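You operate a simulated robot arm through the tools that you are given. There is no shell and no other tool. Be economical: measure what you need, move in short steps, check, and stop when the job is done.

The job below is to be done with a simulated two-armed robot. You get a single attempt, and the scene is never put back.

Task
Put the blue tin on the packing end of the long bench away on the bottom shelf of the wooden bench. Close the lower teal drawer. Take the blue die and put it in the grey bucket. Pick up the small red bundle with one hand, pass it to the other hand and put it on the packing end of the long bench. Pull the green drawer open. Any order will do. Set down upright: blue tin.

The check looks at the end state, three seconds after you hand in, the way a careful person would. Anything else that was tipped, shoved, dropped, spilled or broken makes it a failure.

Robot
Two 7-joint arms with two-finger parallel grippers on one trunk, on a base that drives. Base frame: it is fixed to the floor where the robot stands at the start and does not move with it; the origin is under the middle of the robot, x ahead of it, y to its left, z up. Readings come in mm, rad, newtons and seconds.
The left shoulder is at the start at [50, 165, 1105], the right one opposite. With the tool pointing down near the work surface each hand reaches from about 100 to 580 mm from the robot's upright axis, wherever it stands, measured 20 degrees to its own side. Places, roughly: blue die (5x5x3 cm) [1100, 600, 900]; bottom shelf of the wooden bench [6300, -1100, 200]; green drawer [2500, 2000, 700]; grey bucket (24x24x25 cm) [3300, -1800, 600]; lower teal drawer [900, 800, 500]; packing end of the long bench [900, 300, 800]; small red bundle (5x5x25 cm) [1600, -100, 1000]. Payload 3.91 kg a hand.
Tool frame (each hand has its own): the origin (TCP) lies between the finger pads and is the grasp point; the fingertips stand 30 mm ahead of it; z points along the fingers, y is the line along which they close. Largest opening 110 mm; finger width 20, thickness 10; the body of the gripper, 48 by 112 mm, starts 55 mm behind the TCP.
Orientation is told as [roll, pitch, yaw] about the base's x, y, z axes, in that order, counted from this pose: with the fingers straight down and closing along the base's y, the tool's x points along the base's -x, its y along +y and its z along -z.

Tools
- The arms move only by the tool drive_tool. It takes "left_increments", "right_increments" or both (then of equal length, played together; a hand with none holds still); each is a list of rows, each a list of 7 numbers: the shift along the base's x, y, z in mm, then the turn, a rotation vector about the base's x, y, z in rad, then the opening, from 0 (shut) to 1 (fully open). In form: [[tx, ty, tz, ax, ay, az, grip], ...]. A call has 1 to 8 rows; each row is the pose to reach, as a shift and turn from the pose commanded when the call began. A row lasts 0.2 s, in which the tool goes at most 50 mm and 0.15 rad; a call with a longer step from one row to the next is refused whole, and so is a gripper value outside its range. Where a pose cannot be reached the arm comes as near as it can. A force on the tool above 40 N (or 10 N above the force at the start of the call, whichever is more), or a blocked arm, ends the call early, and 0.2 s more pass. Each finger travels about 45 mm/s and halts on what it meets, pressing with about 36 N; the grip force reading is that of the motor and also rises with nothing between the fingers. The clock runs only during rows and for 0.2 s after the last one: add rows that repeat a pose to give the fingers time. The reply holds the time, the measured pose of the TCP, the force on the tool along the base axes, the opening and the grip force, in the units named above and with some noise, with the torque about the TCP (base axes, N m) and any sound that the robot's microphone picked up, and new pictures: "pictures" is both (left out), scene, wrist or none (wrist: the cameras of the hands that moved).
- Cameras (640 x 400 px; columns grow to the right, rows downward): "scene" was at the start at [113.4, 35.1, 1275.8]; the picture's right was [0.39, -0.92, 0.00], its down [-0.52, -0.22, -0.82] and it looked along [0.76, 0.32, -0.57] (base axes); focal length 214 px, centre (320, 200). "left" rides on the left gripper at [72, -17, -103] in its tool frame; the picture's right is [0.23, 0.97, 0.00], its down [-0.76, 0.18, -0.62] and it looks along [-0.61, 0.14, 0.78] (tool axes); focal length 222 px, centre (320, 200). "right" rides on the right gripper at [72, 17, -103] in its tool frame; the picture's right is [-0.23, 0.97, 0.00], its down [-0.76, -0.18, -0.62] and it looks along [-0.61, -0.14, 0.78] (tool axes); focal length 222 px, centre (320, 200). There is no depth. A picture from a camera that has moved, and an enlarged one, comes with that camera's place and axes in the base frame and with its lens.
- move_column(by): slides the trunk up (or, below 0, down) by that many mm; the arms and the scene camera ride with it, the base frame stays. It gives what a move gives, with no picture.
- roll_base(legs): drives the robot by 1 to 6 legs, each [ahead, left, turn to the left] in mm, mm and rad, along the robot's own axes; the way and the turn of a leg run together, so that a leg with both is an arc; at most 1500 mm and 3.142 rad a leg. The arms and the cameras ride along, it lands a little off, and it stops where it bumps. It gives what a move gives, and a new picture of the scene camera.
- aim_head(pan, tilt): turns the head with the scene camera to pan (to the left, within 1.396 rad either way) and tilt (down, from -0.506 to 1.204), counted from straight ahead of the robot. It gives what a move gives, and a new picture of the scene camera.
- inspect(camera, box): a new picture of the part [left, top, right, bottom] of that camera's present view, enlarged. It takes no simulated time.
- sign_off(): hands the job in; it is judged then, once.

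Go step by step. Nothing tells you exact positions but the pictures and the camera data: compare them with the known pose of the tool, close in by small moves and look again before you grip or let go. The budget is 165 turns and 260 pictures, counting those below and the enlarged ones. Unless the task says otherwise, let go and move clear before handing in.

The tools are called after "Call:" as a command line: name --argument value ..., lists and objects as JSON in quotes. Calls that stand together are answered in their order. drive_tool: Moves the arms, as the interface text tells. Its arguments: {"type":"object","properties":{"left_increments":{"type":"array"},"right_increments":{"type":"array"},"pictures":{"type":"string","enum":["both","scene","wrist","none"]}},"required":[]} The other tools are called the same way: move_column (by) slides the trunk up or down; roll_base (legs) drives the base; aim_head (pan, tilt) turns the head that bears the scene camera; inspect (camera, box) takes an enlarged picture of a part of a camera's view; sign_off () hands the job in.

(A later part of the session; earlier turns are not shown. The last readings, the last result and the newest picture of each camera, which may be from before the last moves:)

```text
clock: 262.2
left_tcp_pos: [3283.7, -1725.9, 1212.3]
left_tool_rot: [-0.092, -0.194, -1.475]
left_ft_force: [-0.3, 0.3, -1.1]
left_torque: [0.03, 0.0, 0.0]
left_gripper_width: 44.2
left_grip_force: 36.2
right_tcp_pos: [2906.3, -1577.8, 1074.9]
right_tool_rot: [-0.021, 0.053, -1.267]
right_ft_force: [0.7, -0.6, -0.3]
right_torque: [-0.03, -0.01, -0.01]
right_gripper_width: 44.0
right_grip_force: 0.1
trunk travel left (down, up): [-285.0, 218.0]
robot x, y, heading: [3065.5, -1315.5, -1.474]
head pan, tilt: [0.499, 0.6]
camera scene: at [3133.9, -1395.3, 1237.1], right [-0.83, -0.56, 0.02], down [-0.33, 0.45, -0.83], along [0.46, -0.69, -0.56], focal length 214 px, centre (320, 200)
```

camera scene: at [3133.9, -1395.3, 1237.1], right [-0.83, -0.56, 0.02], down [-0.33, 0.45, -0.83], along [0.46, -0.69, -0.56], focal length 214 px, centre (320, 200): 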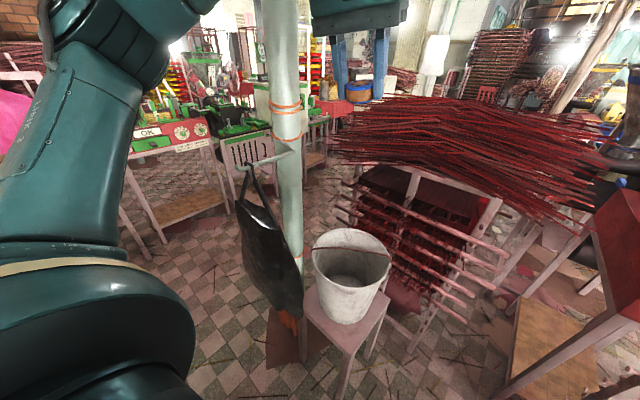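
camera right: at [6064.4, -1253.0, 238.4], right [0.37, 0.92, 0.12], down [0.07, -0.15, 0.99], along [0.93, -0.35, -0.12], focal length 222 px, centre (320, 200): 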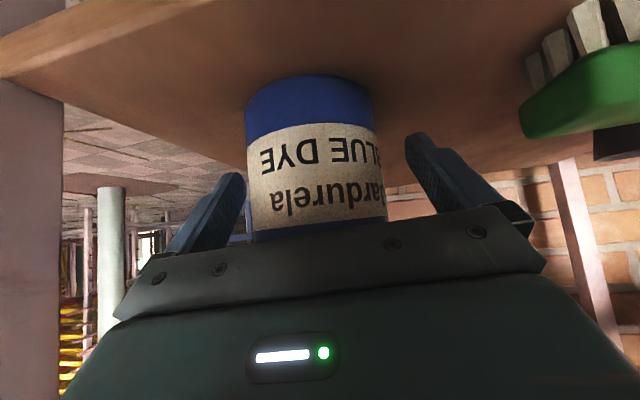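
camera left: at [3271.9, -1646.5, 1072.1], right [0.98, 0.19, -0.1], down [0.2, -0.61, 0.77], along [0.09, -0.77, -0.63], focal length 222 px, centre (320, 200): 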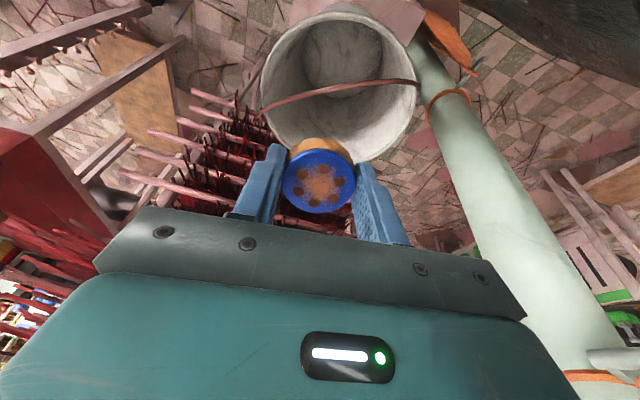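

I back off a little to free both arms, raise the trunk more so the forearm stays above the hook, and line up again.

Call:
roll_base --legs '[[-110, 0, 0], [0, 70, 0]]'

Call:
move_column --by 170

Call:
drive_tool --left_increments '[[0, -10, -45, 0, 0, 0, 0], [0, -20, -90, 0, 0, 0, 0], [0, -30, -135, 0, 0, 0, 0], [0, -35, -180, 0, 0, 0, 0], [0, -35, -225, 0, 0, 0, 0], [0, -35, -270, 0, 0, 0, 0], [0, -35, -310, 0, 0, 0, 0]]' --pictures "both"

```text
clock: 263.3
left_tcp_pos: [3284.3, -1691.0, 1199.3]
left_tool_rot: [-0.081, -0.163, -1.45]
left_ft_force: [0.2, -0.2, -2.7]
left_torque: [0.0, 0.0, -0.01]
left_gripper_width: 44.3
left_grip_force: 36.4
right_tcp_pos: [2912.1, -1543.6, 1065.3]
right_tool_rot: [-0.011, 0.081, -1.2]
right_ft_force: [-0.3, -0.5, 0.3]
right_torque: [-0.01, -0.05, -0.02]
right_gripper_width: 43.8
right_grip_force: 0.1
trunk travel left (down, up): [-285.0, 218.0]
robot x, y, heading: [3060.4, -1256.2, -1.447]
head pan, tilt: [0.499, 0.6]
stopped in leg 1: the robot was blocked; the commanded pose is now the measured one
camera scene: at [3125.5, -1365.1, 1234.4], right [-0.81, -0.58, 0.0], down [-0.33, 0.47, -0.82], along [0.48, -0.66, -0.58], focal length 214 px, centre (320, 200)
```

scene: 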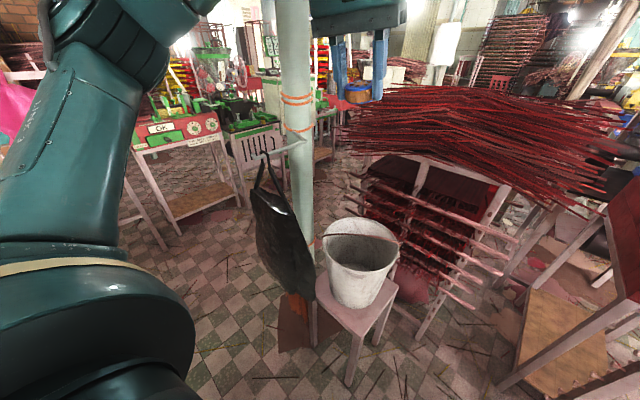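

```text
clock: 264.2
left_tcp_pos: [3282.6, -1688.1, 1259.6]
left_tool_rot: [-0.076, -0.164, -1.451]
left_ft_force: [0.3, -0.7, -2.1]
left_torque: [0.0, 0.03, 0.04]
left_gripper_width: 44.2
left_grip_force: 36.4
right_tcp_pos: [2910.0, -1536.1, 1077.0]
right_tool_rot: [0.046, 0.295, -1.191]
right_ft_force: [0.5, 0.1, 0.0]
right_torque: [0.03, -0.02, 0.01]
right_gripper_width: 44.0
right_grip_force: 0.2
trunk travel left (down, up): [-342.0, 161.0]
robot x, y, heading: [3066.6, -1249.5, -1.454]
head pan, tilt: [0.499, 0.6]
stopped: the arm was blocked; the commanded pose is now the measured one
```

```text
clock: 265.8
left_tcp_pos: [3282.0, -1723.0, 949.3]
left_tool_rot: [-0.08, -0.162, -1.456]
left_ft_force: [0.6, 0.6, -2.2]
left_torque: [0.01, -0.02, 0.03]
left_gripper_width: 44.3
left_grip_force: 35.8
right_tcp_pos: [2909.8, -1537.6, 1076.6]
right_tool_rot: [0.043, 0.287, -1.191]
right_ft_force: [-0.5, -0.4, -0.4]
right_torque: [0.0, 0.01, 0.0]
right_gripper_width: 43.9
right_grip_force: 0.1
trunk travel left (down, up): [-342.0, 161.0]
robot x, y, heading: [3061.1, -1253.9, -1.457]
head pan, tilt: [0.499, 0.6]
camera scene: at [3124.8, -1363.4, 1291.5], right [-0.82, -0.58, 0.0], down [-0.33, 0.47, -0.82], along [0.47, -0.67, -0.58], focal length 214 px, centre (320, 200)
camera left: at [3263.7, -1634.4, 1041.3], right [0.94, 0.32, -0.11], down [0.3, -0.62, 0.72], along [0.16, -0.71, -0.68], focal length 222 px, centre (320, 200)
```

scene: 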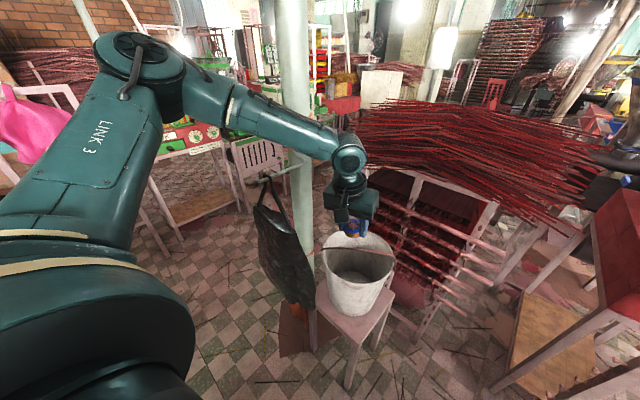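
left: 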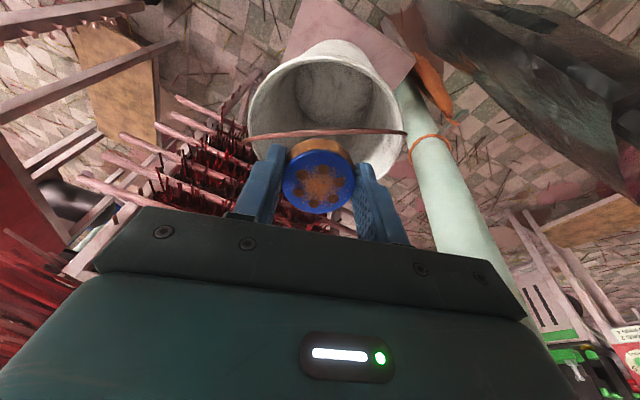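

Left hand is now above the bucket. But the right arm seems caught on something; I look right before doing more.

Call:
aim_head --pan -0.9 --tilt 0.45

```text
clock: 267.3
left_tcp_pos: [3281.5, -1722.7, 948.8]
left_tool_rot: [-0.079, -0.16, -1.457]
left_ft_force: [-0.5, 0.0, -1.7]
left_torque: [0.01, 0.05, 0.0]
left_gripper_width: 44.1
left_grip_force: 35.9
right_tcp_pos: [2910.6, -1535.5, 1076.2]
right_tool_rot: [0.044, 0.287, -1.194]
right_ft_force: [0.3, 0.0, -0.3]
right_torque: [-0.02, 0.02, 0.02]
right_gripper_width: 44.0
right_grip_force: 0.1
trunk travel left (down, up): [-342.0, 161.0]
robot x, y, heading: [3064.3, -1250.9, -1.455]
head pan, tilt: [-0.901, 0.45]
camera scene: at [3009.0, -1356.5, 1305.7], right [-0.71, 0.71, 0.01], down [0.3, 0.32, -0.9], along [-0.64, -0.63, -0.44], focal length 214 px, centre (320, 200)
```

scene: 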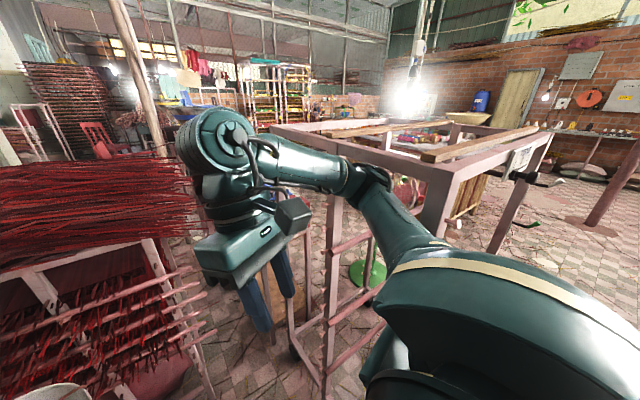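

The right elbow is against the wheeled rack's frame. I lower the trunk slightly to relieve it and bring the right hand inward (left) so the elbow comes away.

Call:
move_column --by -45

Call:
drive_tool --right_increments '[[35, 0, 0, 0, 0, 0, 0.4], [70, 0, 0, 0, 0, 0, 0.4], [105, 5, 0, 0, 0, 0, 0.4], [140, 10, 0, 0, 0, 0, 0.4]]' --pictures "scene"

```text
clock: 268.2
left_tcp_pos: [3284.9, -1717.5, 905.4]
left_tool_rot: [-0.087, -0.166, -1.453]
left_ft_force: [-0.2, 0.1, -2.3]
left_torque: [0.02, -0.01, 0.0]
left_gripper_width: 44.1
left_grip_force: 36.4
right_tcp_pos: [2914.5, -1531.0, 1033.4]
right_tool_rot: [0.035, 0.284, -1.196]
right_ft_force: [0.4, -0.6, 0.0]
right_torque: [0.02, 0.01, 0.02]
right_gripper_width: 44.0
right_grip_force: 0.1
trunk travel left (down, up): [-297.0, 206.0]
robot x, y, heading: [3063.4, -1247.6, -1.453]
head pan, tilt: [-0.901, 0.45]
```

```text
clock: 269.2
left_tcp_pos: [3277.7, -1714.5, 910.7]
left_tool_rot: [-0.076, -0.174, -1.454]
left_ft_force: [-0.4, 0.0, -2.5]
left_torque: [0.04, 0.0, 0.0]
left_gripper_width: 44.3
left_grip_force: 35.9
right_tcp_pos: [3048.1, -1517.0, 1032.9]
right_tool_rot: [0.044, 0.274, -1.201]
right_ft_force: [-0.3, 0.5, -0.1]
right_torque: [0.01, 0.01, -0.01]
right_gripper_width: 44.1
right_grip_force: 0.1
trunk travel left (down, up): [-297.0, 206.0]
robot x, y, heading: [3060.2, -1253.5, -1.455]
head pan, tilt: [-0.901, 0.45]
camera scene: at [3003.2, -1345.2, 1261.6], right [-0.71, 0.71, 0.0], down [0.31, 0.31, -0.9], along [-0.64, -0.64, -0.43], focal length 214 px, centre (320, 200)
```

scene: 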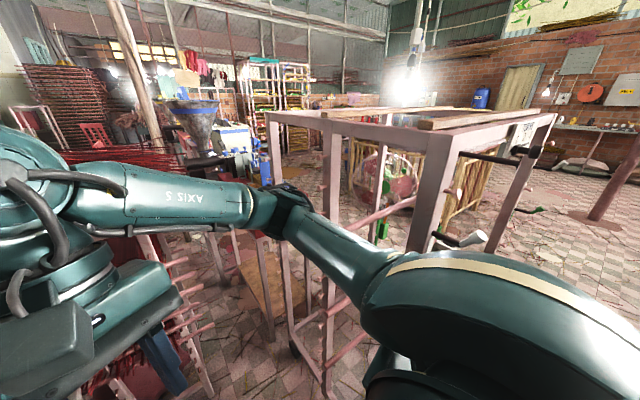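

The elbow is free now. I shift the base left away from the rack and a little forward.

Call:
roll_base --legs '[[0, 70, 0], [50, 0, 0]]'

Call:
aim_head --pan 0.3 --tilt 0.7

```text
clock: 270.8
left_tcp_pos: [3354.0, -1756.9, 909.6]
left_tool_rot: [-0.075, -0.172, -1.456]
left_ft_force: [0.5, -0.1, -1.9]
left_torque: [0.02, 0.0, -0.02]
left_gripper_width: 44.2
left_grip_force: 36.5
right_tcp_pos: [3123.3, -1558.7, 1032.1]
right_tool_rot: [0.045, 0.275, -1.198]
right_ft_force: [0.7, -0.3, -0.2]
right_torque: [0.0, 0.02, 0.01]
right_gripper_width: 43.9
right_grip_force: 0.1
trunk travel left (down, up): [-297.0, 206.0]
robot x, y, heading: [3137.2, -1291.4, -1.457]
head pan, tilt: [-0.901, 0.45]
camera scene: at [3079.1, -1386.2, 1261.5], right [-0.71, 0.71, 0.0], down [0.31, 0.31, -0.9], along [-0.64, -0.64, -0.44], focal length 214 px, centre (320, 200)
```

scene: 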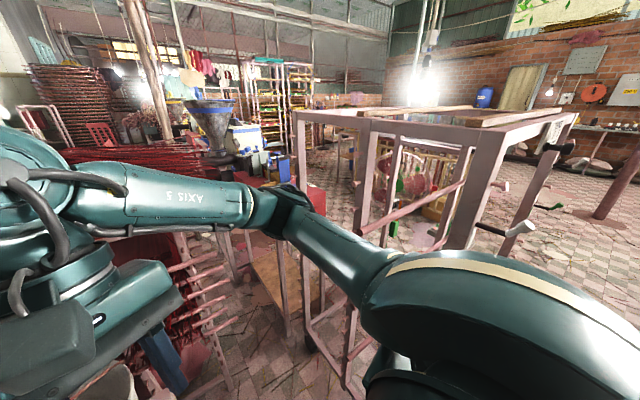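

```text
clock: 272.1
left_tcp_pos: [3353.2, -1755.0, 910.8]
left_tool_rot: [-0.075, -0.174, -1.455]
left_ft_force: [-0.5, 0.0, -2.3]
left_torque: [0.02, -0.03, 0.01]
left_gripper_width: 44.7
left_grip_force: 36.0
right_tcp_pos: [3124.3, -1557.3, 1032.2]
right_tool_rot: [0.046, 0.275, -1.198]
right_ft_force: [-0.6, 0.1, -0.3]
right_torque: [0.02, -0.01, -0.03]
right_gripper_width: 43.8
right_grip_force: 0.1
trunk travel left (down, up): [-297.0, 206.0]
robot x, y, heading: [3135.5, -1293.6, -1.459]
head pan, tilt: [0.3, 0.7]
camera scene: at [3178.3, -1398.2, 1239.4], right [-0.91, -0.4, 0.0], down [-0.26, 0.59, -0.76], along [0.31, -0.7, -0.64], focal length 214 px, centre (320, 200)
```

scene: 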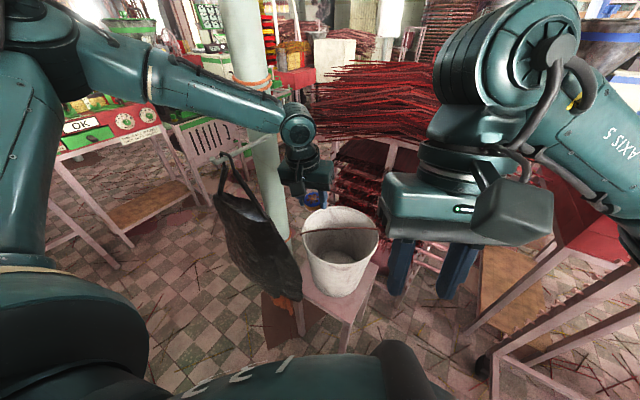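

Everything is clear and level now. I move the left hand over the bucket's far half and descend.

Call:
drive_tool --left_increments '[[-20, -25, 0, 0, 0, 0, 0], [-40, -55, 0, 0, 0, 0, 0], [-48, -83, 0, 0, 0, 0, 0], [-48, -83, -40, 0, 0, 0, 0], [-48, -83, -80, 0, 0, 0, 0]]' --pictures "both"

```text
clock: 273.4
left_tcp_pos: [3360.8, -1786.2, 868.2]
left_tool_rot: [-0.075, -0.173, -1.456]
left_ft_force: [-0.3, 0.2, -2.2]
left_torque: [0.02, -0.01, 0.01]
left_gripper_width: 44.4
left_grip_force: 36.3
left hand out of reach, approached as far as the arm can: row 2, 3, 4, 5
right_tcp_pos: [3122.7, -1557.3, 1032.4]
right_tool_rot: [0.045, 0.274, -1.198]
right_ft_force: [-0.6, 0.3, 0.3]
right_torque: [0.01, -0.03, 0.02]
right_gripper_width: 44.0
right_grip_force: 0.0
trunk travel left (down, up): [-297.0, 206.0]
robot x, y, heading: [3135.6, -1290.6, -1.452]
head pan, tilt: [0.3, 0.7]
camera scene: at [3178.5, -1398.2, 1239.4], right [-0.91, -0.4, 0.0], down [-0.26, 0.59, -0.76], along [0.31, -0.7, -0.64], focal length 214 px, centre (320, 200)
camera left: at [3342.3, -1697.1, 960.3], right [0.94, 0.32, -0.11], down [0.3, -0.62, 0.73], along [0.17, -0.72, -0.67], focal length 222 px, centre (320, 200)
```

scene: 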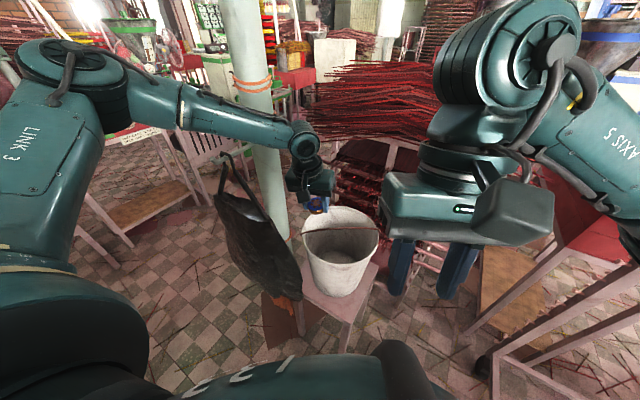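
left: 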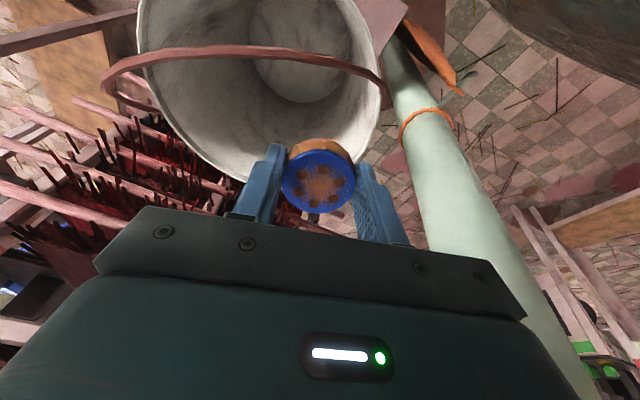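

The arm is at its inward limit; the remaining 55/45 mm I cover with the base.

Call:
roll_base --legs '[[0, -58, 0], [42, 0, 0]]'

Call:
drive_tool --left_increments '[[0, 0, -30, 0, 0, 0, 0], [0, 0, -60, 0, 0, 0, 0]]' --pictures "both"

```text
clock: 274.8
left_tcp_pos: [3305.3, -1832.9, 868.8]
left_tool_rot: [-0.075, -0.173, -1.457]
left_ft_force: [0.5, 0.8, -2.4]
left_torque: [0.02, 0.02, -0.02]
left_gripper_width: 44.3
left_grip_force: 36.2
right_tcp_pos: [3070.2, -1605.5, 1031.8]
right_tool_rot: [0.046, 0.275, -1.199]
right_ft_force: [0.6, 0.8, 0.3]
right_torque: [0.01, 0.01, 0.0]
right_gripper_width: 43.9
right_grip_force: 0.1
trunk travel left (down, up): [-297.0, 206.0]
robot x, y, heading: [3082.4, -1335.4, -1.454]
head pan, tilt: [0.3, 0.7]
camera scene: at [3123.9, -1445.7, 1239.2], right [-0.92, -0.4, 0.0], down [-0.26, 0.59, -0.76], along [0.31, -0.7, -0.64], focal length 214 px, centre (320, 200)
```

scene: 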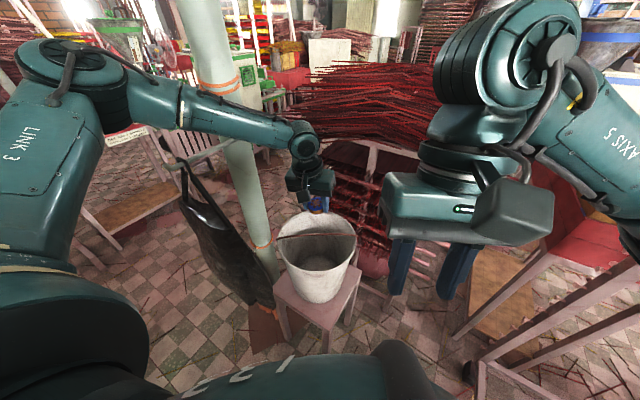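

```text
clock: 275.4
left_tcp_pos: [3319.6, -1816.5, 823.9]
left_tool_rot: [-0.076, -0.173, -1.46]
left_ft_force: [-0.6, 0.8, -2.9]
left_torque: [0.05, 0.02, 0.01]
left_gripper_width: 44.4
left_grip_force: 36.2
left hand out of reach, approached as far as the arm can: row 1, 2
right_tcp_pos: [3069.6, -1604.4, 1034.3]
right_tool_rot: [0.045, 0.274, -1.201]
right_ft_force: [0.2, -0.1, -0.7]
right_torque: [0.03, 0.03, 0.03]
right_gripper_width: 44.0
right_grip_force: 0.0
trunk travel left (down, up): [-297.0, 206.0]
robot x, y, heading: [3082.5, -1340.7, -1.456]
head pan, tilt: [0.3, 0.7]
camera scene: at [3123.9, -1445.1, 1239.4], right [-0.92, -0.4, 0.0], down [-0.26, 0.59, -0.76], along [0.31, -0.7, -0.64], focal length 214 px, centre (320, 200)
camera left: at [3302.7, -1726.7, 915.7], right [0.94, 0.32, -0.11], down [0.3, -0.62, 0.73], along [0.16, -0.72, -0.67], focal length 222 px, centre (320, 200)
```

scene: 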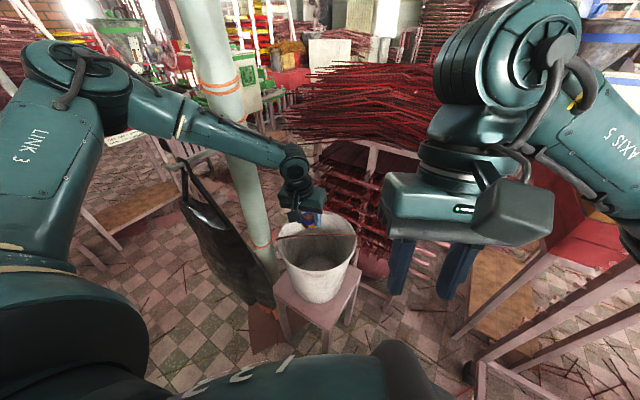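
left: 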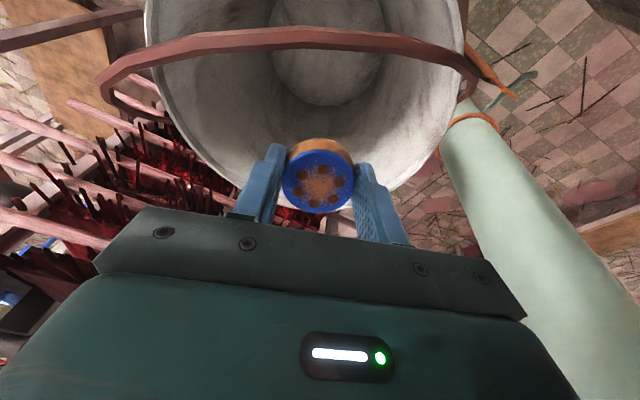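

The die is inside the rim's outline. I lower slightly by the trunk and release it.

Call:
move_column --by -25

Call:
drive_tool --left_increments '[[0, 0, 0, 0, 0, 0, 0.45], [0, 0, 0, 0, 0, 0, 0.6], [0, 0, 0, 0, 0, 0, 0.65], [0, 0, 0, 0, 0, 0, 0.65]]' --pictures "both"

```text
clock: 276.1
left_tcp_pos: [3321.3, -1815.8, 798.4]
left_tool_rot: [-0.076, -0.173, -1.458]
left_ft_force: [0.3, 0.0, -2.6]
left_torque: [-0.01, 0.02, -0.01]
left_gripper_width: 44.4
left_grip_force: 35.7
right_tcp_pos: [3070.2, -1605.4, 1007.5]
right_tool_rot: [0.044, 0.276, -1.2]
right_ft_force: [-0.4, -0.3, 0.3]
right_torque: [0.02, 0.0, -0.01]
right_gripper_width: 44.0
right_grip_force: 0.3
trunk travel left (down, up): [-272.0, 231.0]
robot x, y, heading: [3082.2, -1336.5, -1.456]
head pan, tilt: [0.3, 0.7]
```

```text
clock: 277.1
left_tcp_pos: [3320.3, -1815.8, 800.0]
left_tool_rot: [-0.077, -0.172, -1.456]
left_ft_force: [0.4, 0.6, -0.3]
left_torque: [0.02, 0.0, 0.01]
left_gripper_width: 71.4
left_grip_force: 0.0
right_tcp_pos: [3069.0, -1604.5, 1007.1]
right_tool_rot: [0.045, 0.273, -1.2]
right_ft_force: [-0.2, -0.2, 0.5]
right_torque: [0.0, 0.0, -0.02]
right_gripper_width: 44.2
right_grip_force: 0.2
trunk travel left (down, up): [-272.0, 231.0]
robot x, y, heading: [3084.1, -1338.5, -1.453]
head pan, tilt: [0.3, 0.7]
camera scene: at [3123.7, -1444.9, 1214.4], right [-0.92, -0.4, 0.0], down [-0.26, 0.59, -0.76], along [0.31, -0.7, -0.64], focal length 214 px, centre (320, 200)
camera left: at [3302.5, -1726.6, 891.0], right [0.94, 0.32, -0.11], down [0.3, -0.62, 0.73], along [0.16, -0.72, -0.67], focal length 222 px, centre (320, 200)
```

scene: 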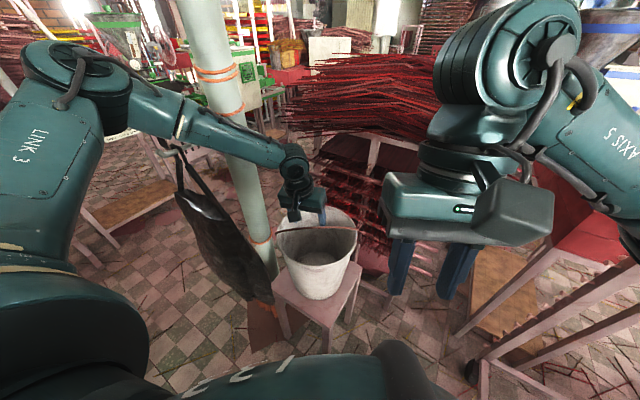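
left: 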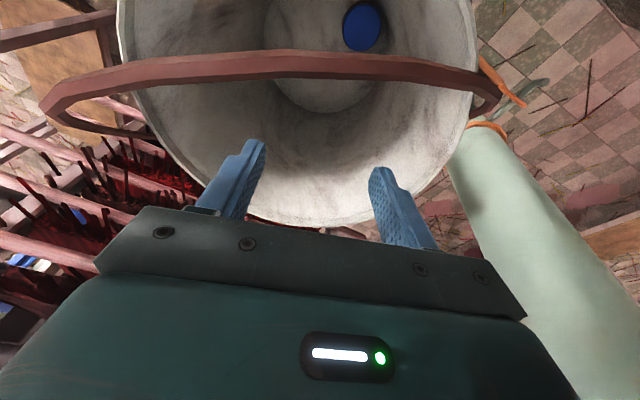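

The die is in the bucket. I raise the hand, and back away from the stool.

Call:
drive_tool --left_increments '[[0, 5, 45, 0, 0, 0, 0.65], [0, 10, 90, 0, 0, 0, 0.65], [0, 20, 135, 0, 0, 0, 0.65], [0, 30, 170, 0, 0, 0, 0.65]]' --pictures "none"

Call:
roll_base --legs '[[-350, 0, 0]]'

Call:
inspect --camera "scene" --box '[120, 120, 520, 370]'

```text
clock: 278.1
left_tcp_pos: [3320.1, -1786.8, 968.2]
left_tool_rot: [-0.077, -0.173, -1.458]
left_ft_force: [0.1, -0.2, -0.6]
left_torque: [-0.01, 0.0, -0.01]
left_gripper_width: 71.5
left_grip_force: 0.0
right_tcp_pos: [3068.5, -1604.7, 1007.1]
right_tool_rot: [0.046, 0.273, -1.198]
right_ft_force: [-0.4, -0.5, -0.6]
right_torque: [0.01, 0.01, 0.02]
right_gripper_width: 44.1
right_grip_force: 0.0
trunk travel left (down, up): [-272.0, 231.0]
robot x, y, heading: [3082.6, -1340.2, -1.46]
head pan, tilt: [0.3, 0.7]
```

```text
clock: 280.4
left_tcp_pos: [3280.8, -1440.5, 966.9]
left_tool_rot: [-0.077, -0.176, -1.457]
left_ft_force: [-0.3, 0.5, -0.7]
left_torque: [0.01, -0.06, -0.01]
left_gripper_width: 71.7
left_grip_force: 0.0
right_tcp_pos: [3029.6, -1258.4, 1007.1]
right_tool_rot: [0.045, 0.274, -1.199]
right_ft_force: [-0.9, 0.7, -0.3]
right_torque: [0.02, 0.01, 0.04]
right_gripper_width: 43.8
right_grip_force: 0.1
trunk travel left (down, up): [-272.0, 231.0]
robot x, y, heading: [3040.4, -991.9, -1.453]
head pan, tilt: [0.3, 0.7]
camera scene: at [3083.5, -1097.8, 1214.4], right [-0.91, -0.4, 0.0], down [-0.26, 0.59, -0.77], along [0.31, -0.7, -0.64], focal length 214 px, centre (320, 200)
```

scene: 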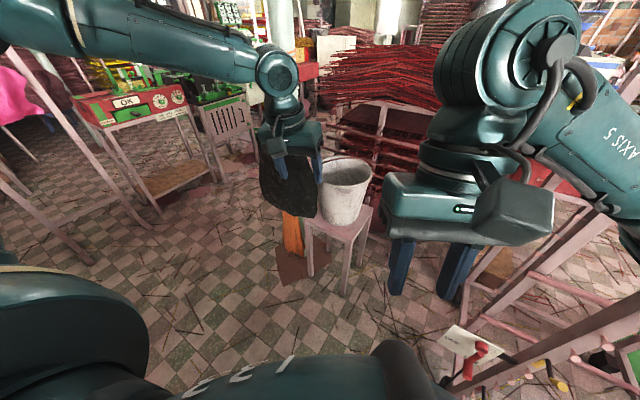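

```text
1.60 times, centred on (320, 245) of scene
camera zoom: at [3083.5, -1097.8, 1214.4], right [-0.91, -0.4, 0.0], down [-0.26, 0.59, -0.77], along [0.31, -0.7, -0.64], focal length 343 px, centre (320, 128)
```

zoom: 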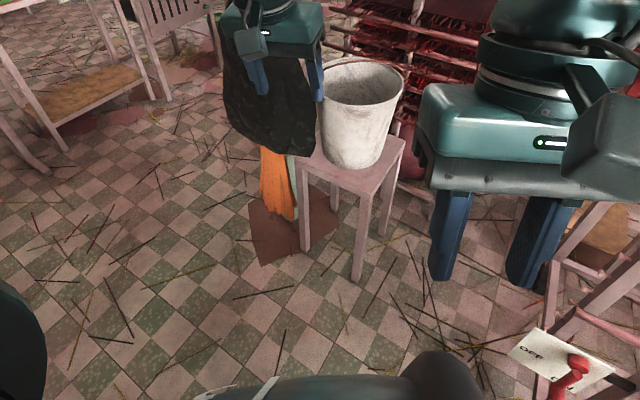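

Bucket, stool and bag are all in place. Next, the red bundle: I turn to face the long bench and strafe west along its right side.

Call:
roll_base --legs '[[0, 0, 2.87], [-40, 800, 0], [0, 820, 0]]'

Call:
aim_head --pan -0.1 --tilt 0.5

```text
clock: 295.6
left_tcp_pos: [1256.4, -419.9, 967.0]
left_tool_rot: [-0.077, -0.174, 1.498]
left_ft_force: [0.1, 0.0, 1.2]
left_torque: [-0.02, 0.02, 0.03]
left_gripper_width: 71.6
left_grip_force: 0.0
right_tcp_pos: [1470.9, -647.6, 1006.6]
right_tool_rot: [0.044, 0.273, 1.756]
right_ft_force: [-0.3, -0.7, -1.0]
right_torque: [0.01, -0.03, 0.01]
right_gripper_width: 44.3
right_grip_force: 0.0
trunk travel left (down, up): [-272.0, 231.0]
robot x, y, heading: [1407.8, -907.0, 1.496]
head pan, tilt: [0.3, 0.7]
camera scene: at [1392.9, -793.2, 1214.4], right [0.97, 0.23, 0.0], down [0.15, -0.63, -0.76], along [-0.17, 0.74, -0.64], focal length 214 px, centre (320, 200)
```

scene: 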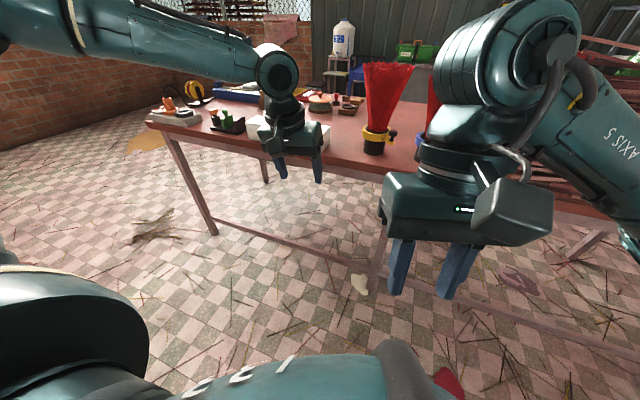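

```text
clock: 296.5
left_tcp_pos: [1256.9, -420.9, 967.2]
left_tool_rot: [-0.076, -0.173, 1.496]
left_ft_force: [-0.5, 1.1, -0.2]
left_torque: [0.0, 0.0, -0.01]
left_gripper_width: 71.6
left_grip_force: 0.1
right_tcp_pos: [1470.8, -647.5, 1007.0]
right_tool_rot: [0.045, 0.274, 1.756]
right_ft_force: [0.4, 0.1, 0.5]
right_torque: [0.0, -0.04, -0.02]
right_gripper_width: 44.0
right_grip_force: 0.1
trunk travel left (down, up): [-272.0, 231.0]
robot x, y, heading: [1407.8, -905.2, 1.497]
head pan, tilt: [-0.099, 0.499]
camera scene: at [1427.7, -786.3, 1232.1], right [0.99, -0.17, 0.0], down [-0.08, -0.47, -0.88], along [0.15, 0.87, -0.48], focal length 214 px, centre (320, 200)
```

scene: 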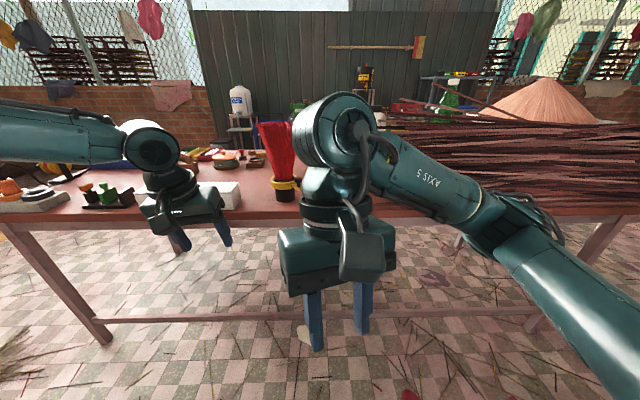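

The blue-ringed (smaller) bundle is hidden behind the right arm. I extend the right hand forward while tilting it to point at the bench.

Call:
drive_tool --right_increments '[[6, 40, 0, 0.143, 0.004, 0, 0.5], [12, 80, 0, 0.286, 0.008, 0, 0.6], [18, 120, 0, 0.429, 0.012, 0, 0.8], [24, 160, 0, 0.572, 0.016, 0, 1], [30, 200, 0, 0.715, 0.02, 0, 1], [36, 230, 0, 0.858, 0.024, 0, 1], [42, 255, 0, 1.0, 0.028, 0, 1], [50, 275, 0, 1.143, 0.032, 0, 1]]' --pictures "none"

Call:
drive_tool --right_increments '[[0, 0, 0, 0.143, 0.004, 0, 1], [0, 0, 0, 0.286, 0.008, 0, 1], [0, 0, 0, 0.429, 0.012, 0, 1], [0, 0, 0, 0.55, 0.016, 0, 1]]' --pictures "both"

```text
clock: 298.3
left_tcp_pos: [1256.3, -420.6, 968.5]
left_tool_rot: [-0.075, -0.174, 1.498]
left_ft_force: [0.2, 0.4, 0.0]
left_torque: [-0.01, -0.02, -0.05]
left_gripper_width: 71.4
left_grip_force: 0.1
right_tcp_pos: [1520.7, -373.0, 1009.7]
right_tool_rot: [-0.173, -0.853, 1.83]
right_ft_force: [-0.2, -1.1, 0.1]
right_torque: [-0.01, 0.0, -0.04]
right_gripper_width: 110.2
right_grip_force: 0.0
trunk travel left (down, up): [-272.0, 231.0]
robot x, y, heading: [1406.9, -905.7, 1.498]
head pan, tilt: [-0.099, 0.499]
```

```text
clock: 299.3
left_tcp_pos: [1255.6, -421.0, 968.3]
left_tool_rot: [-0.078, -0.174, 1.499]
left_ft_force: [0.0, 0.1, 0.3]
left_torque: [0.03, -0.01, 0.0]
left_gripper_width: 71.6
left_grip_force: 0.0
right_tcp_pos: [1518.1, -374.0, 1008.5]
right_tool_rot: [-0.765, -1.36, 2.386]
right_ft_force: [-0.5, 0.2, -0.8]
right_torque: [0.06, 0.0, 0.05]
right_gripper_width: 110.1
right_grip_force: 0.1
trunk travel left (down, up): [-272.0, 231.0]
robot x, y, heading: [1406.6, -910.6, 1.501]
head pan, tilt: [-0.099, 0.499]
camera scene: at [1426.1, -787.1, 1232.2], right [0.99, -0.17, 0.0], down [-0.08, -0.47, -0.88], along [0.15, 0.87, -0.48], focal length 214 px, centre (320, 200)
camera right: at [1516.3, -488.2, 950.1], right [-1.0, -0.02, 0.08], down [0.08, -0.5, 0.86], along [0.02, 0.87, 0.5], focal length 222 px, centre (320, 200)
```

scene: 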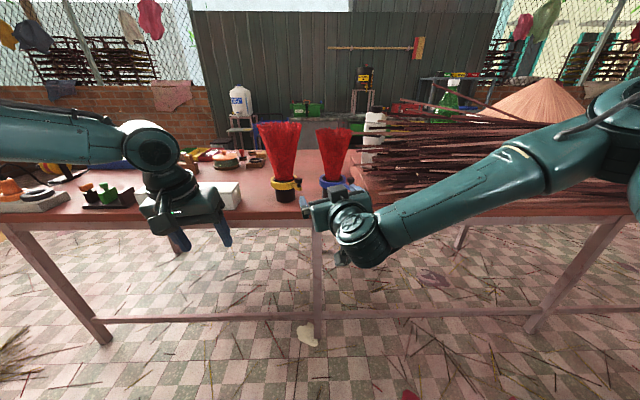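
right: 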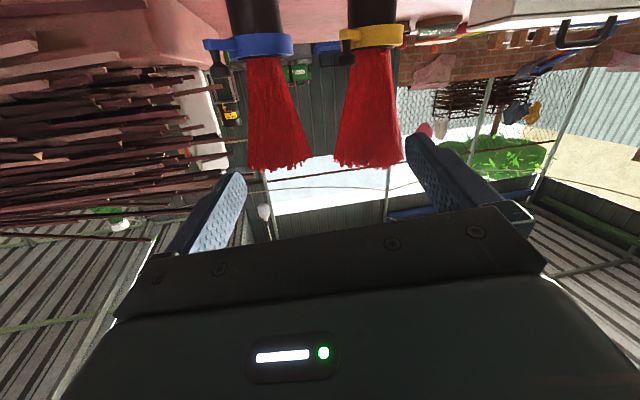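

The blue-ringed bundle stands at about (1600, -71): neck ~50 mm at its ring (z≈915), top z≈1100. I pull the left hand back and up, then roll forward and line up at z≈958.

Call:
drive_tool --left_increments '[[0, -35, 35, 0, 0, 0, 0.65], [0, -70, 70, 0, 0, 0, 0.65], [0, -105, 105, 0, 0, 0, 0.8], [0, -130, 140, 0, 0, 0, 1]]' --right_increments '[[20, 0, -12, 0, 0, 0, 1], [40, 0, -25, 0, 0, 0, 1], [58, 0, -38, 0, 0, 0, 1], [62, 0, -50, 0, 0, 0, 1]]' --pictures "none"

Call:
roll_base --legs '[[195, 0, 0]]'

Call:
inspect --camera "right" --box '[0, 0, 640, 400]'

```text
clock: 300.3
left_tcp_pos: [1258.3, -553.3, 1109.7]
left_tool_rot: [-0.078, -0.171, 1.496]
left_ft_force: [-1.1, -0.8, 0.5]
left_torque: [0.06, 0.0, 0.0]
left_gripper_width: 110.3
left_grip_force: 0.0
right_tcp_pos: [1541.7, -375.2, 989.6]
right_tool_rot: [-0.749, -1.351, 2.357]
right_ft_force: [0.2, -1.1, 0.0]
right_torque: [0.0, 0.0, 0.01]
right_gripper_width: 110.0
right_grip_force: 0.0
right hand out of reach, approached as far as the arm can: row 2, 3, 4
trunk travel left (down, up): [-272.0, 231.0]
robot x, y, heading: [1406.0, -900.8, 1.504]
head pan, tilt: [-0.099, 0.499]
```

```text
clock: 301.9
left_tcp_pos: [1272.9, -358.8, 1110.0]
left_tool_rot: [-0.077, -0.174, 1.496]
left_ft_force: [0.0, 0.0, 0.6]
left_torque: [-0.06, -0.04, 0.02]
left_gripper_width: 110.0
left_grip_force: 0.1
right_tcp_pos: [1556.8, -182.1, 989.8]
right_tool_rot: [-0.746, -1.351, 2.352]
right_ft_force: [0.3, -0.2, 0.7]
right_torque: [0.02, 0.01, 0.04]
right_gripper_width: 109.9
right_grip_force: 0.0
trunk travel left (down, up): [-272.0, 231.0]
robot x, y, heading: [1418.4, -712.4, 1.495]
head pan, tilt: [-0.099, 0.499]
camera scene: at [1442.1, -592.3, 1232.0], right [0.98, -0.17, 0.0], down [-0.08, -0.47, -0.88], along [0.15, 0.86, -0.48], focal length 214 px, centre (320, 200)
```

scene: 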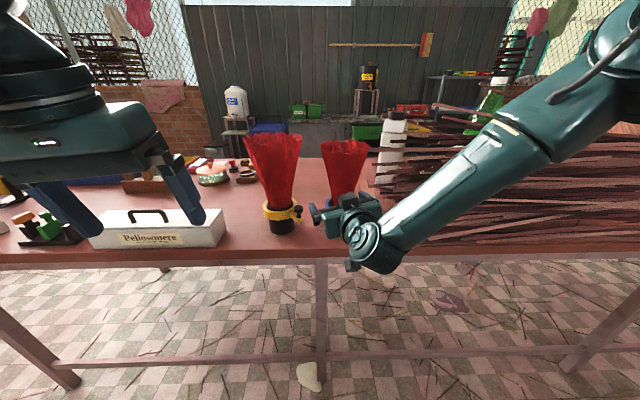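

```text
1.00 times, centred on (320, 200) of right
camera zoom: at [1553.6, -296.4, 932.0], right [-1.0, -0.01, 0.08], down [0.07, -0.49, 0.87], along [0.03, 0.87, 0.49], focal length 222 px, centre (320, 200)
```

zoom: 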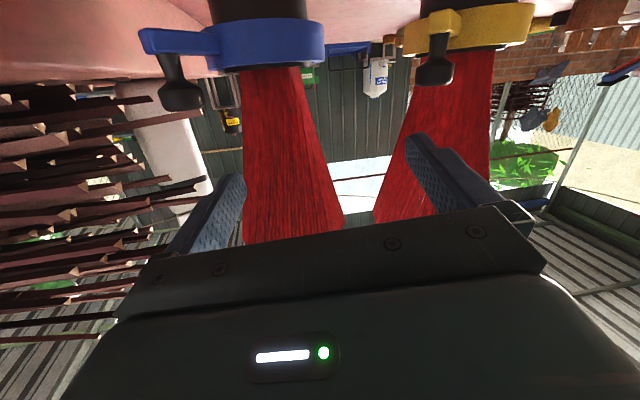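

I narrow the opening to clear the ring's knob, set height 965, and approach with the base.

Call:
drive_tool --right_increments '[[0, 0, 0, 0, 0, 0, 0.85], [0, 0, 0, 0, 0, 0, 0.85]]' --pictures "none"

Call:
move_column --by -25

Call:
roll_base --legs '[[0, -32, 0], [50, 0, 0]]'

Call:
inspect --camera "right" --box '[0, 0, 640, 400]'

```text
clock: 302.4
left_tcp_pos: [1273.4, -358.4, 1109.2]
left_tool_rot: [-0.077, -0.176, 1.495]
left_ft_force: [0.6, 1.0, -0.2]
left_torque: [0.0, -0.01, 0.01]
left_gripper_width: 110.2
left_grip_force: 0.1
right_tcp_pos: [1556.9, -182.0, 990.2]
right_tool_rot: [-0.748, -1.35, 2.352]
right_ft_force: [1.1, 0.7, -0.2]
right_torque: [-0.02, 0.01, 0.0]
right_gripper_width: 93.5
right_grip_force: 0.1
trunk travel left (down, up): [-272.0, 231.0]
robot x, y, heading: [1421.4, -713.6, 1.497]
head pan, tilt: [-0.099, 0.499]
```

```text
clock: 303.2
left_tcp_pos: [1273.1, -358.8, 1085.6]
left_tool_rot: [-0.076, -0.174, 1.496]
left_ft_force: [-0.2, 0.5, -1.1]
left_torque: [-0.02, -0.01, 0.02]
left_gripper_width: 109.8
left_grip_force: 0.1
right_tcp_pos: [1557.1, -182.3, 965.7]
right_tool_rot: [-0.75, -1.35, 2.352]
right_ft_force: [0.3, 0.0, 0.3]
right_torque: [0.0, -0.01, -0.01]
right_gripper_width: 93.6
right_grip_force: 0.0
trunk travel left (down, up): [-247.0, 256.0]
robot x, y, heading: [1421.3, -712.6, 1.499]
head pan, tilt: [-0.099, 0.499]
```

```text
clock: 304.5
left_tcp_pos: [1307.1, -309.4, 1084.0]
left_tool_rot: [-0.078, -0.174, 1.497]
left_ft_force: [0.2, 0.1, -0.1]
left_torque: [-0.01, 0.03, -0.03]
left_gripper_width: 110.3
left_grip_force: 0.1
right_tcp_pos: [1591.0, -132.6, 964.0]
right_tool_rot: [-0.747, -1.352, 2.353]
right_ft_force: [0.1, 0.1, 1.0]
right_torque: [0.0, -0.05, -0.03]
right_gripper_width: 93.5
right_grip_force: 0.1
trunk travel left (down, up): [-247.0, 256.0]
robot x, y, heading: [1459.4, -665.3, 1.498]
head pan, tilt: [-0.099, 0.499]
camera scene: at [1477.4, -544.4, 1207.0], right [0.99, -0.17, 0.0], down [-0.08, -0.47, -0.88], along [0.15, 0.86, -0.48], focal length 214 px, centre (320, 200)
```

scene: 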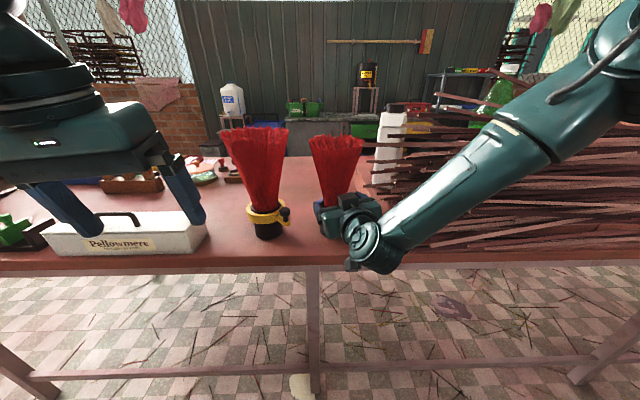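

```text
1.00 times, centred on (320, 200) of right
camera zoom: at [1588.6, -248.4, 907.0], right [-1.0, -0.01, 0.08], down [0.07, -0.49, 0.87], along [0.03, 0.87, 0.49], focal length 222 px, centre (320, 200)
```

zoom: 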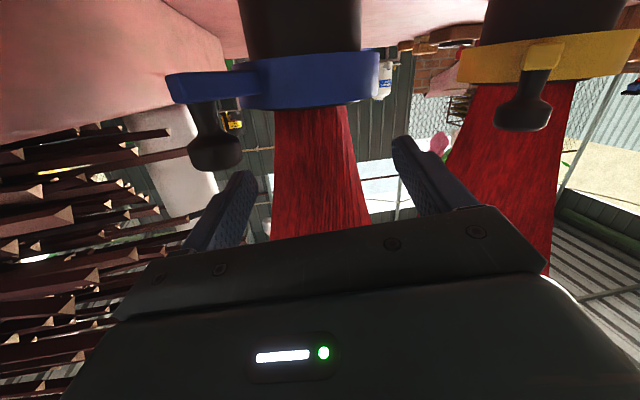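

Well lined up. I advance the last 48 mm and close on the neck.

Call:
roll_base --legs '[[46, 0, 0]]'

Call:
drive_tool --right_increments '[[0, 0, 0, 0, 0, 0, 0.7], [0, 0, 0, 0, 0, 0, 0.5], [0, 0, 0, 0, 0, 0, 0.4], [0, 0, 0, 0, 0, 0, 0.4], [0, 0, 0, 0, 0, 0, 0.4]]' --pictures "both"

```text
clock: 305.4
left_tcp_pos: [1310.3, -263.7, 1084.9]
left_tool_rot: [-0.076, -0.173, 1.497]
left_ft_force: [0.1, 0.3, 0.9]
left_torque: [0.0, 0.01, -0.02]
left_gripper_width: 110.0
left_grip_force: 0.1
right_tcp_pos: [1595.3, -87.4, 965.2]
right_tool_rot: [-0.747, -1.349, 2.352]
right_ft_force: [0.1, 0.9, 0.3]
right_torque: [0.01, 0.0, -0.01]
right_gripper_width: 93.7
right_grip_force: 0.1
trunk travel left (down, up): [-247.0, 256.0]
robot x, y, heading: [1460.6, -614.0, 1.498]
head pan, tilt: [-0.099, 0.499]
camera scene: at [1480.8, -497.2, 1207.0], right [0.99, -0.17, 0.0], down [-0.08, -0.47, -0.88], along [0.15, 0.86, -0.48], focal length 214 px, centre (320, 200)
```

scene: 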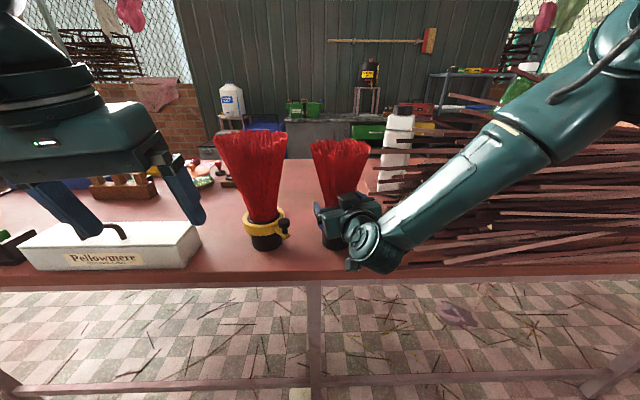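

```text
clock: 306.6
left_tcp_pos: [1310.2, -264.1, 1084.5]
left_tool_rot: [-0.077, -0.175, 1.497]
left_ft_force: [0.2, -1.5, 0.8]
left_torque: [0.0, -0.03, 0.0]
left_gripper_width: 110.1
left_grip_force: 0.0
right_tcp_pos: [1594.8, -86.7, 965.6]
right_tool_rot: [-0.752, -1.354, 2.356]
right_ft_force: [-2.2, -1.3, 0.9]
right_torque: [-0.02, 0.26, 0.0]
right_gripper_width: 47.2
right_grip_force: 36.4
trunk travel left (down, up): [-247.0, 256.0]
robot x, y, heading: [1459.1, -616.6, 1.496]
head pan, tilt: [-0.099, 0.499]
camera scene: at [1480.5, -497.9, 1207.1], right [0.99, -0.17, 0.0], down [-0.08, -0.47, -0.88], along [0.15, 0.87, -0.48], focal length 214 px, centre (320, 200)
camera right: at [1591.5, -201.6, 907.5], right [-1.0, -0.01, 0.08], down [0.07, -0.49, 0.87], along [0.03, 0.87, 0.49], focal length 222 px, centre (320, 200)
```

scene: 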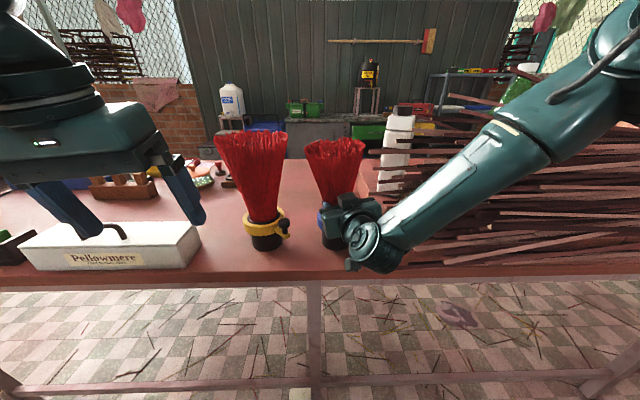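
right: 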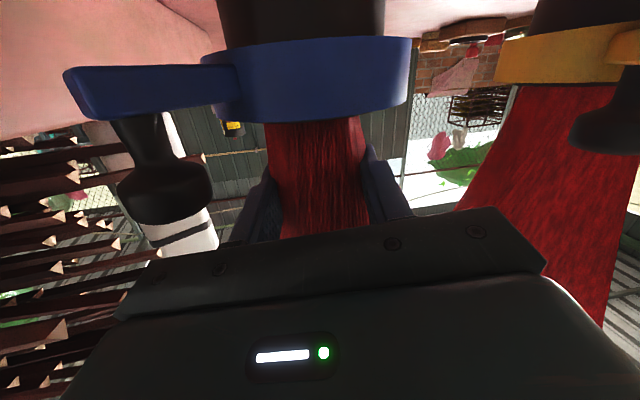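

Gripped (47 mm). I lift gently and watch the force and the cup.

Call:
drive_tool --right_increments '[[0, 0, 8, 0, 0, 0, 0.35], [0, 0, 18, 0, 0, 0, 0.35], [0, 0, 30, 0, 0, 0, 0.35], [0, 0, 45, 0, 0, 0, 0.35]]' --pictures "both"

```text
clock: 307.6
left_tcp_pos: [1310.7, -263.3, 1084.1]
left_tool_rot: [-0.078, -0.176, 1.498]
left_ft_force: [-1.3, -0.1, 1.0]
left_torque: [0.0, -0.02, 0.03]
left_gripper_width: 110.2
left_grip_force: 0.0
right_tcp_pos: [1594.1, -86.7, 1010.1]
right_tool_rot: [-0.746, -1.35, 2.352]
right_ft_force: [-4.1, -2.2, -2.6]
right_torque: [-0.36, 0.55, 0.02]
right_gripper_width: 46.4
right_grip_force: 35.8
trunk travel left (down, up): [-247.0, 256.0]
robot x, y, heading: [1458.0, -616.8, 1.501]
head pan, tilt: [-0.099, 0.499]
camera scene: at [1480.4, -497.7, 1207.1], right [0.99, -0.17, 0.0], down [-0.08, -0.47, -0.88], along [0.15, 0.86, -0.48], focal length 214 px, centre (320, 200)
camera right: at [1591.4, -202.1, 952.7], right [-1.0, -0.01, 0.08], down [0.07, -0.49, 0.87], along [0.03, 0.87, 0.49], focal length 222 px, centre (320, 200)
```

scene: 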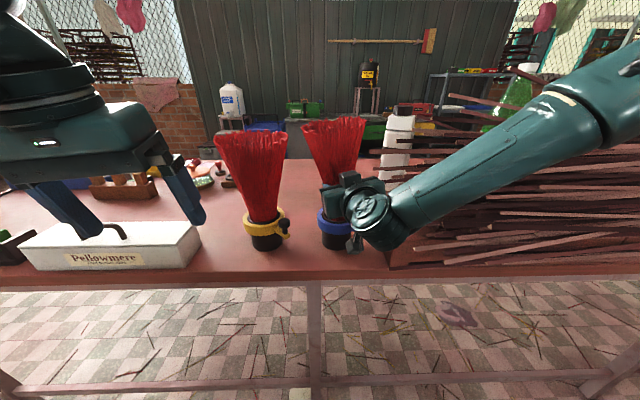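
right: 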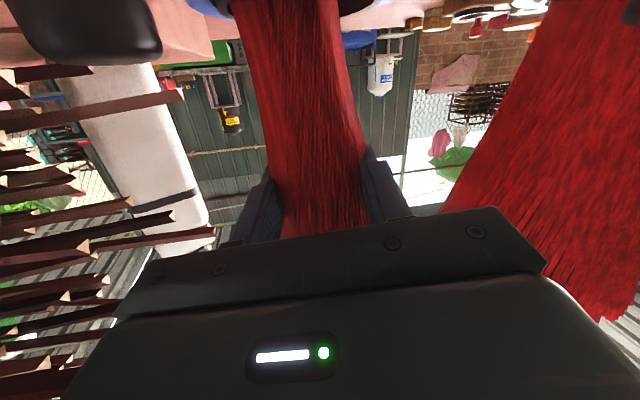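

The bundle slides out and the cup stays. I lift another 90 mm to clear it.

Call:
drive_tool --right_increments '[[0, 0, 20, 0, 0, 0, 0.35], [0, 0, 42, 0, 0, 0, 0.35], [0, 0, 66, 0, 0, 0, 0.35], [0, 0, 90, 0, 0, 0, 0.35]]' --pictures "both"

```text
clock: 308.6
left_tcp_pos: [1310.1, -263.2, 1084.5]
left_tool_rot: [-0.076, -0.175, 1.496]
left_ft_force: [0.1, 0.1, 0.4]
left_torque: [0.0, 0.01, -0.05]
left_gripper_width: 110.0
left_grip_force: 0.0
right_tcp_pos: [1596.0, -87.5, 1101.1]
right_tool_rot: [-0.75, -1.35, 2.356]
right_ft_force: [0.6, 0.2, -1.9]
right_torque: [-0.04, 0.01, 0.0]
right_gripper_width: 46.3
right_grip_force: 36.0
trunk travel left (down, up): [-247.0, 256.0]
robot x, y, heading: [1460.5, -615.8, 1.499]
head pan, tilt: [-0.099, 0.499]
camera scene: at [1480.9, -497.7, 1207.1], right [0.99, -0.17, 0.0], down [-0.08, -0.47, -0.88], along [0.15, 0.86, -0.48], focal length 214 px, centre (320, 200)
camera right: at [1593.0, -201.9, 1042.7], right [-1.0, -0.01, 0.08], down [0.07, -0.49, 0.87], along [0.03, 0.87, 0.49], focal length 222 px, centre (320, 200)
```

scene: 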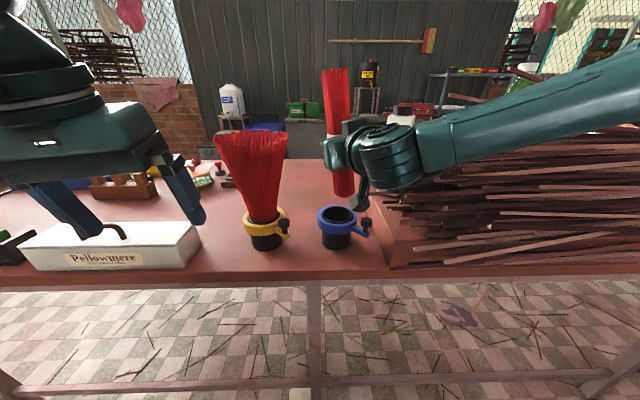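
right: 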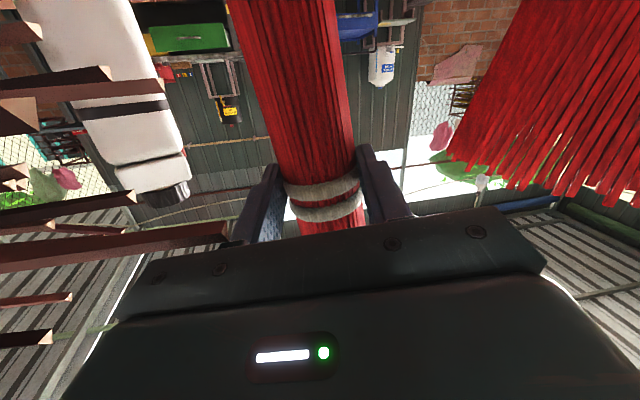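

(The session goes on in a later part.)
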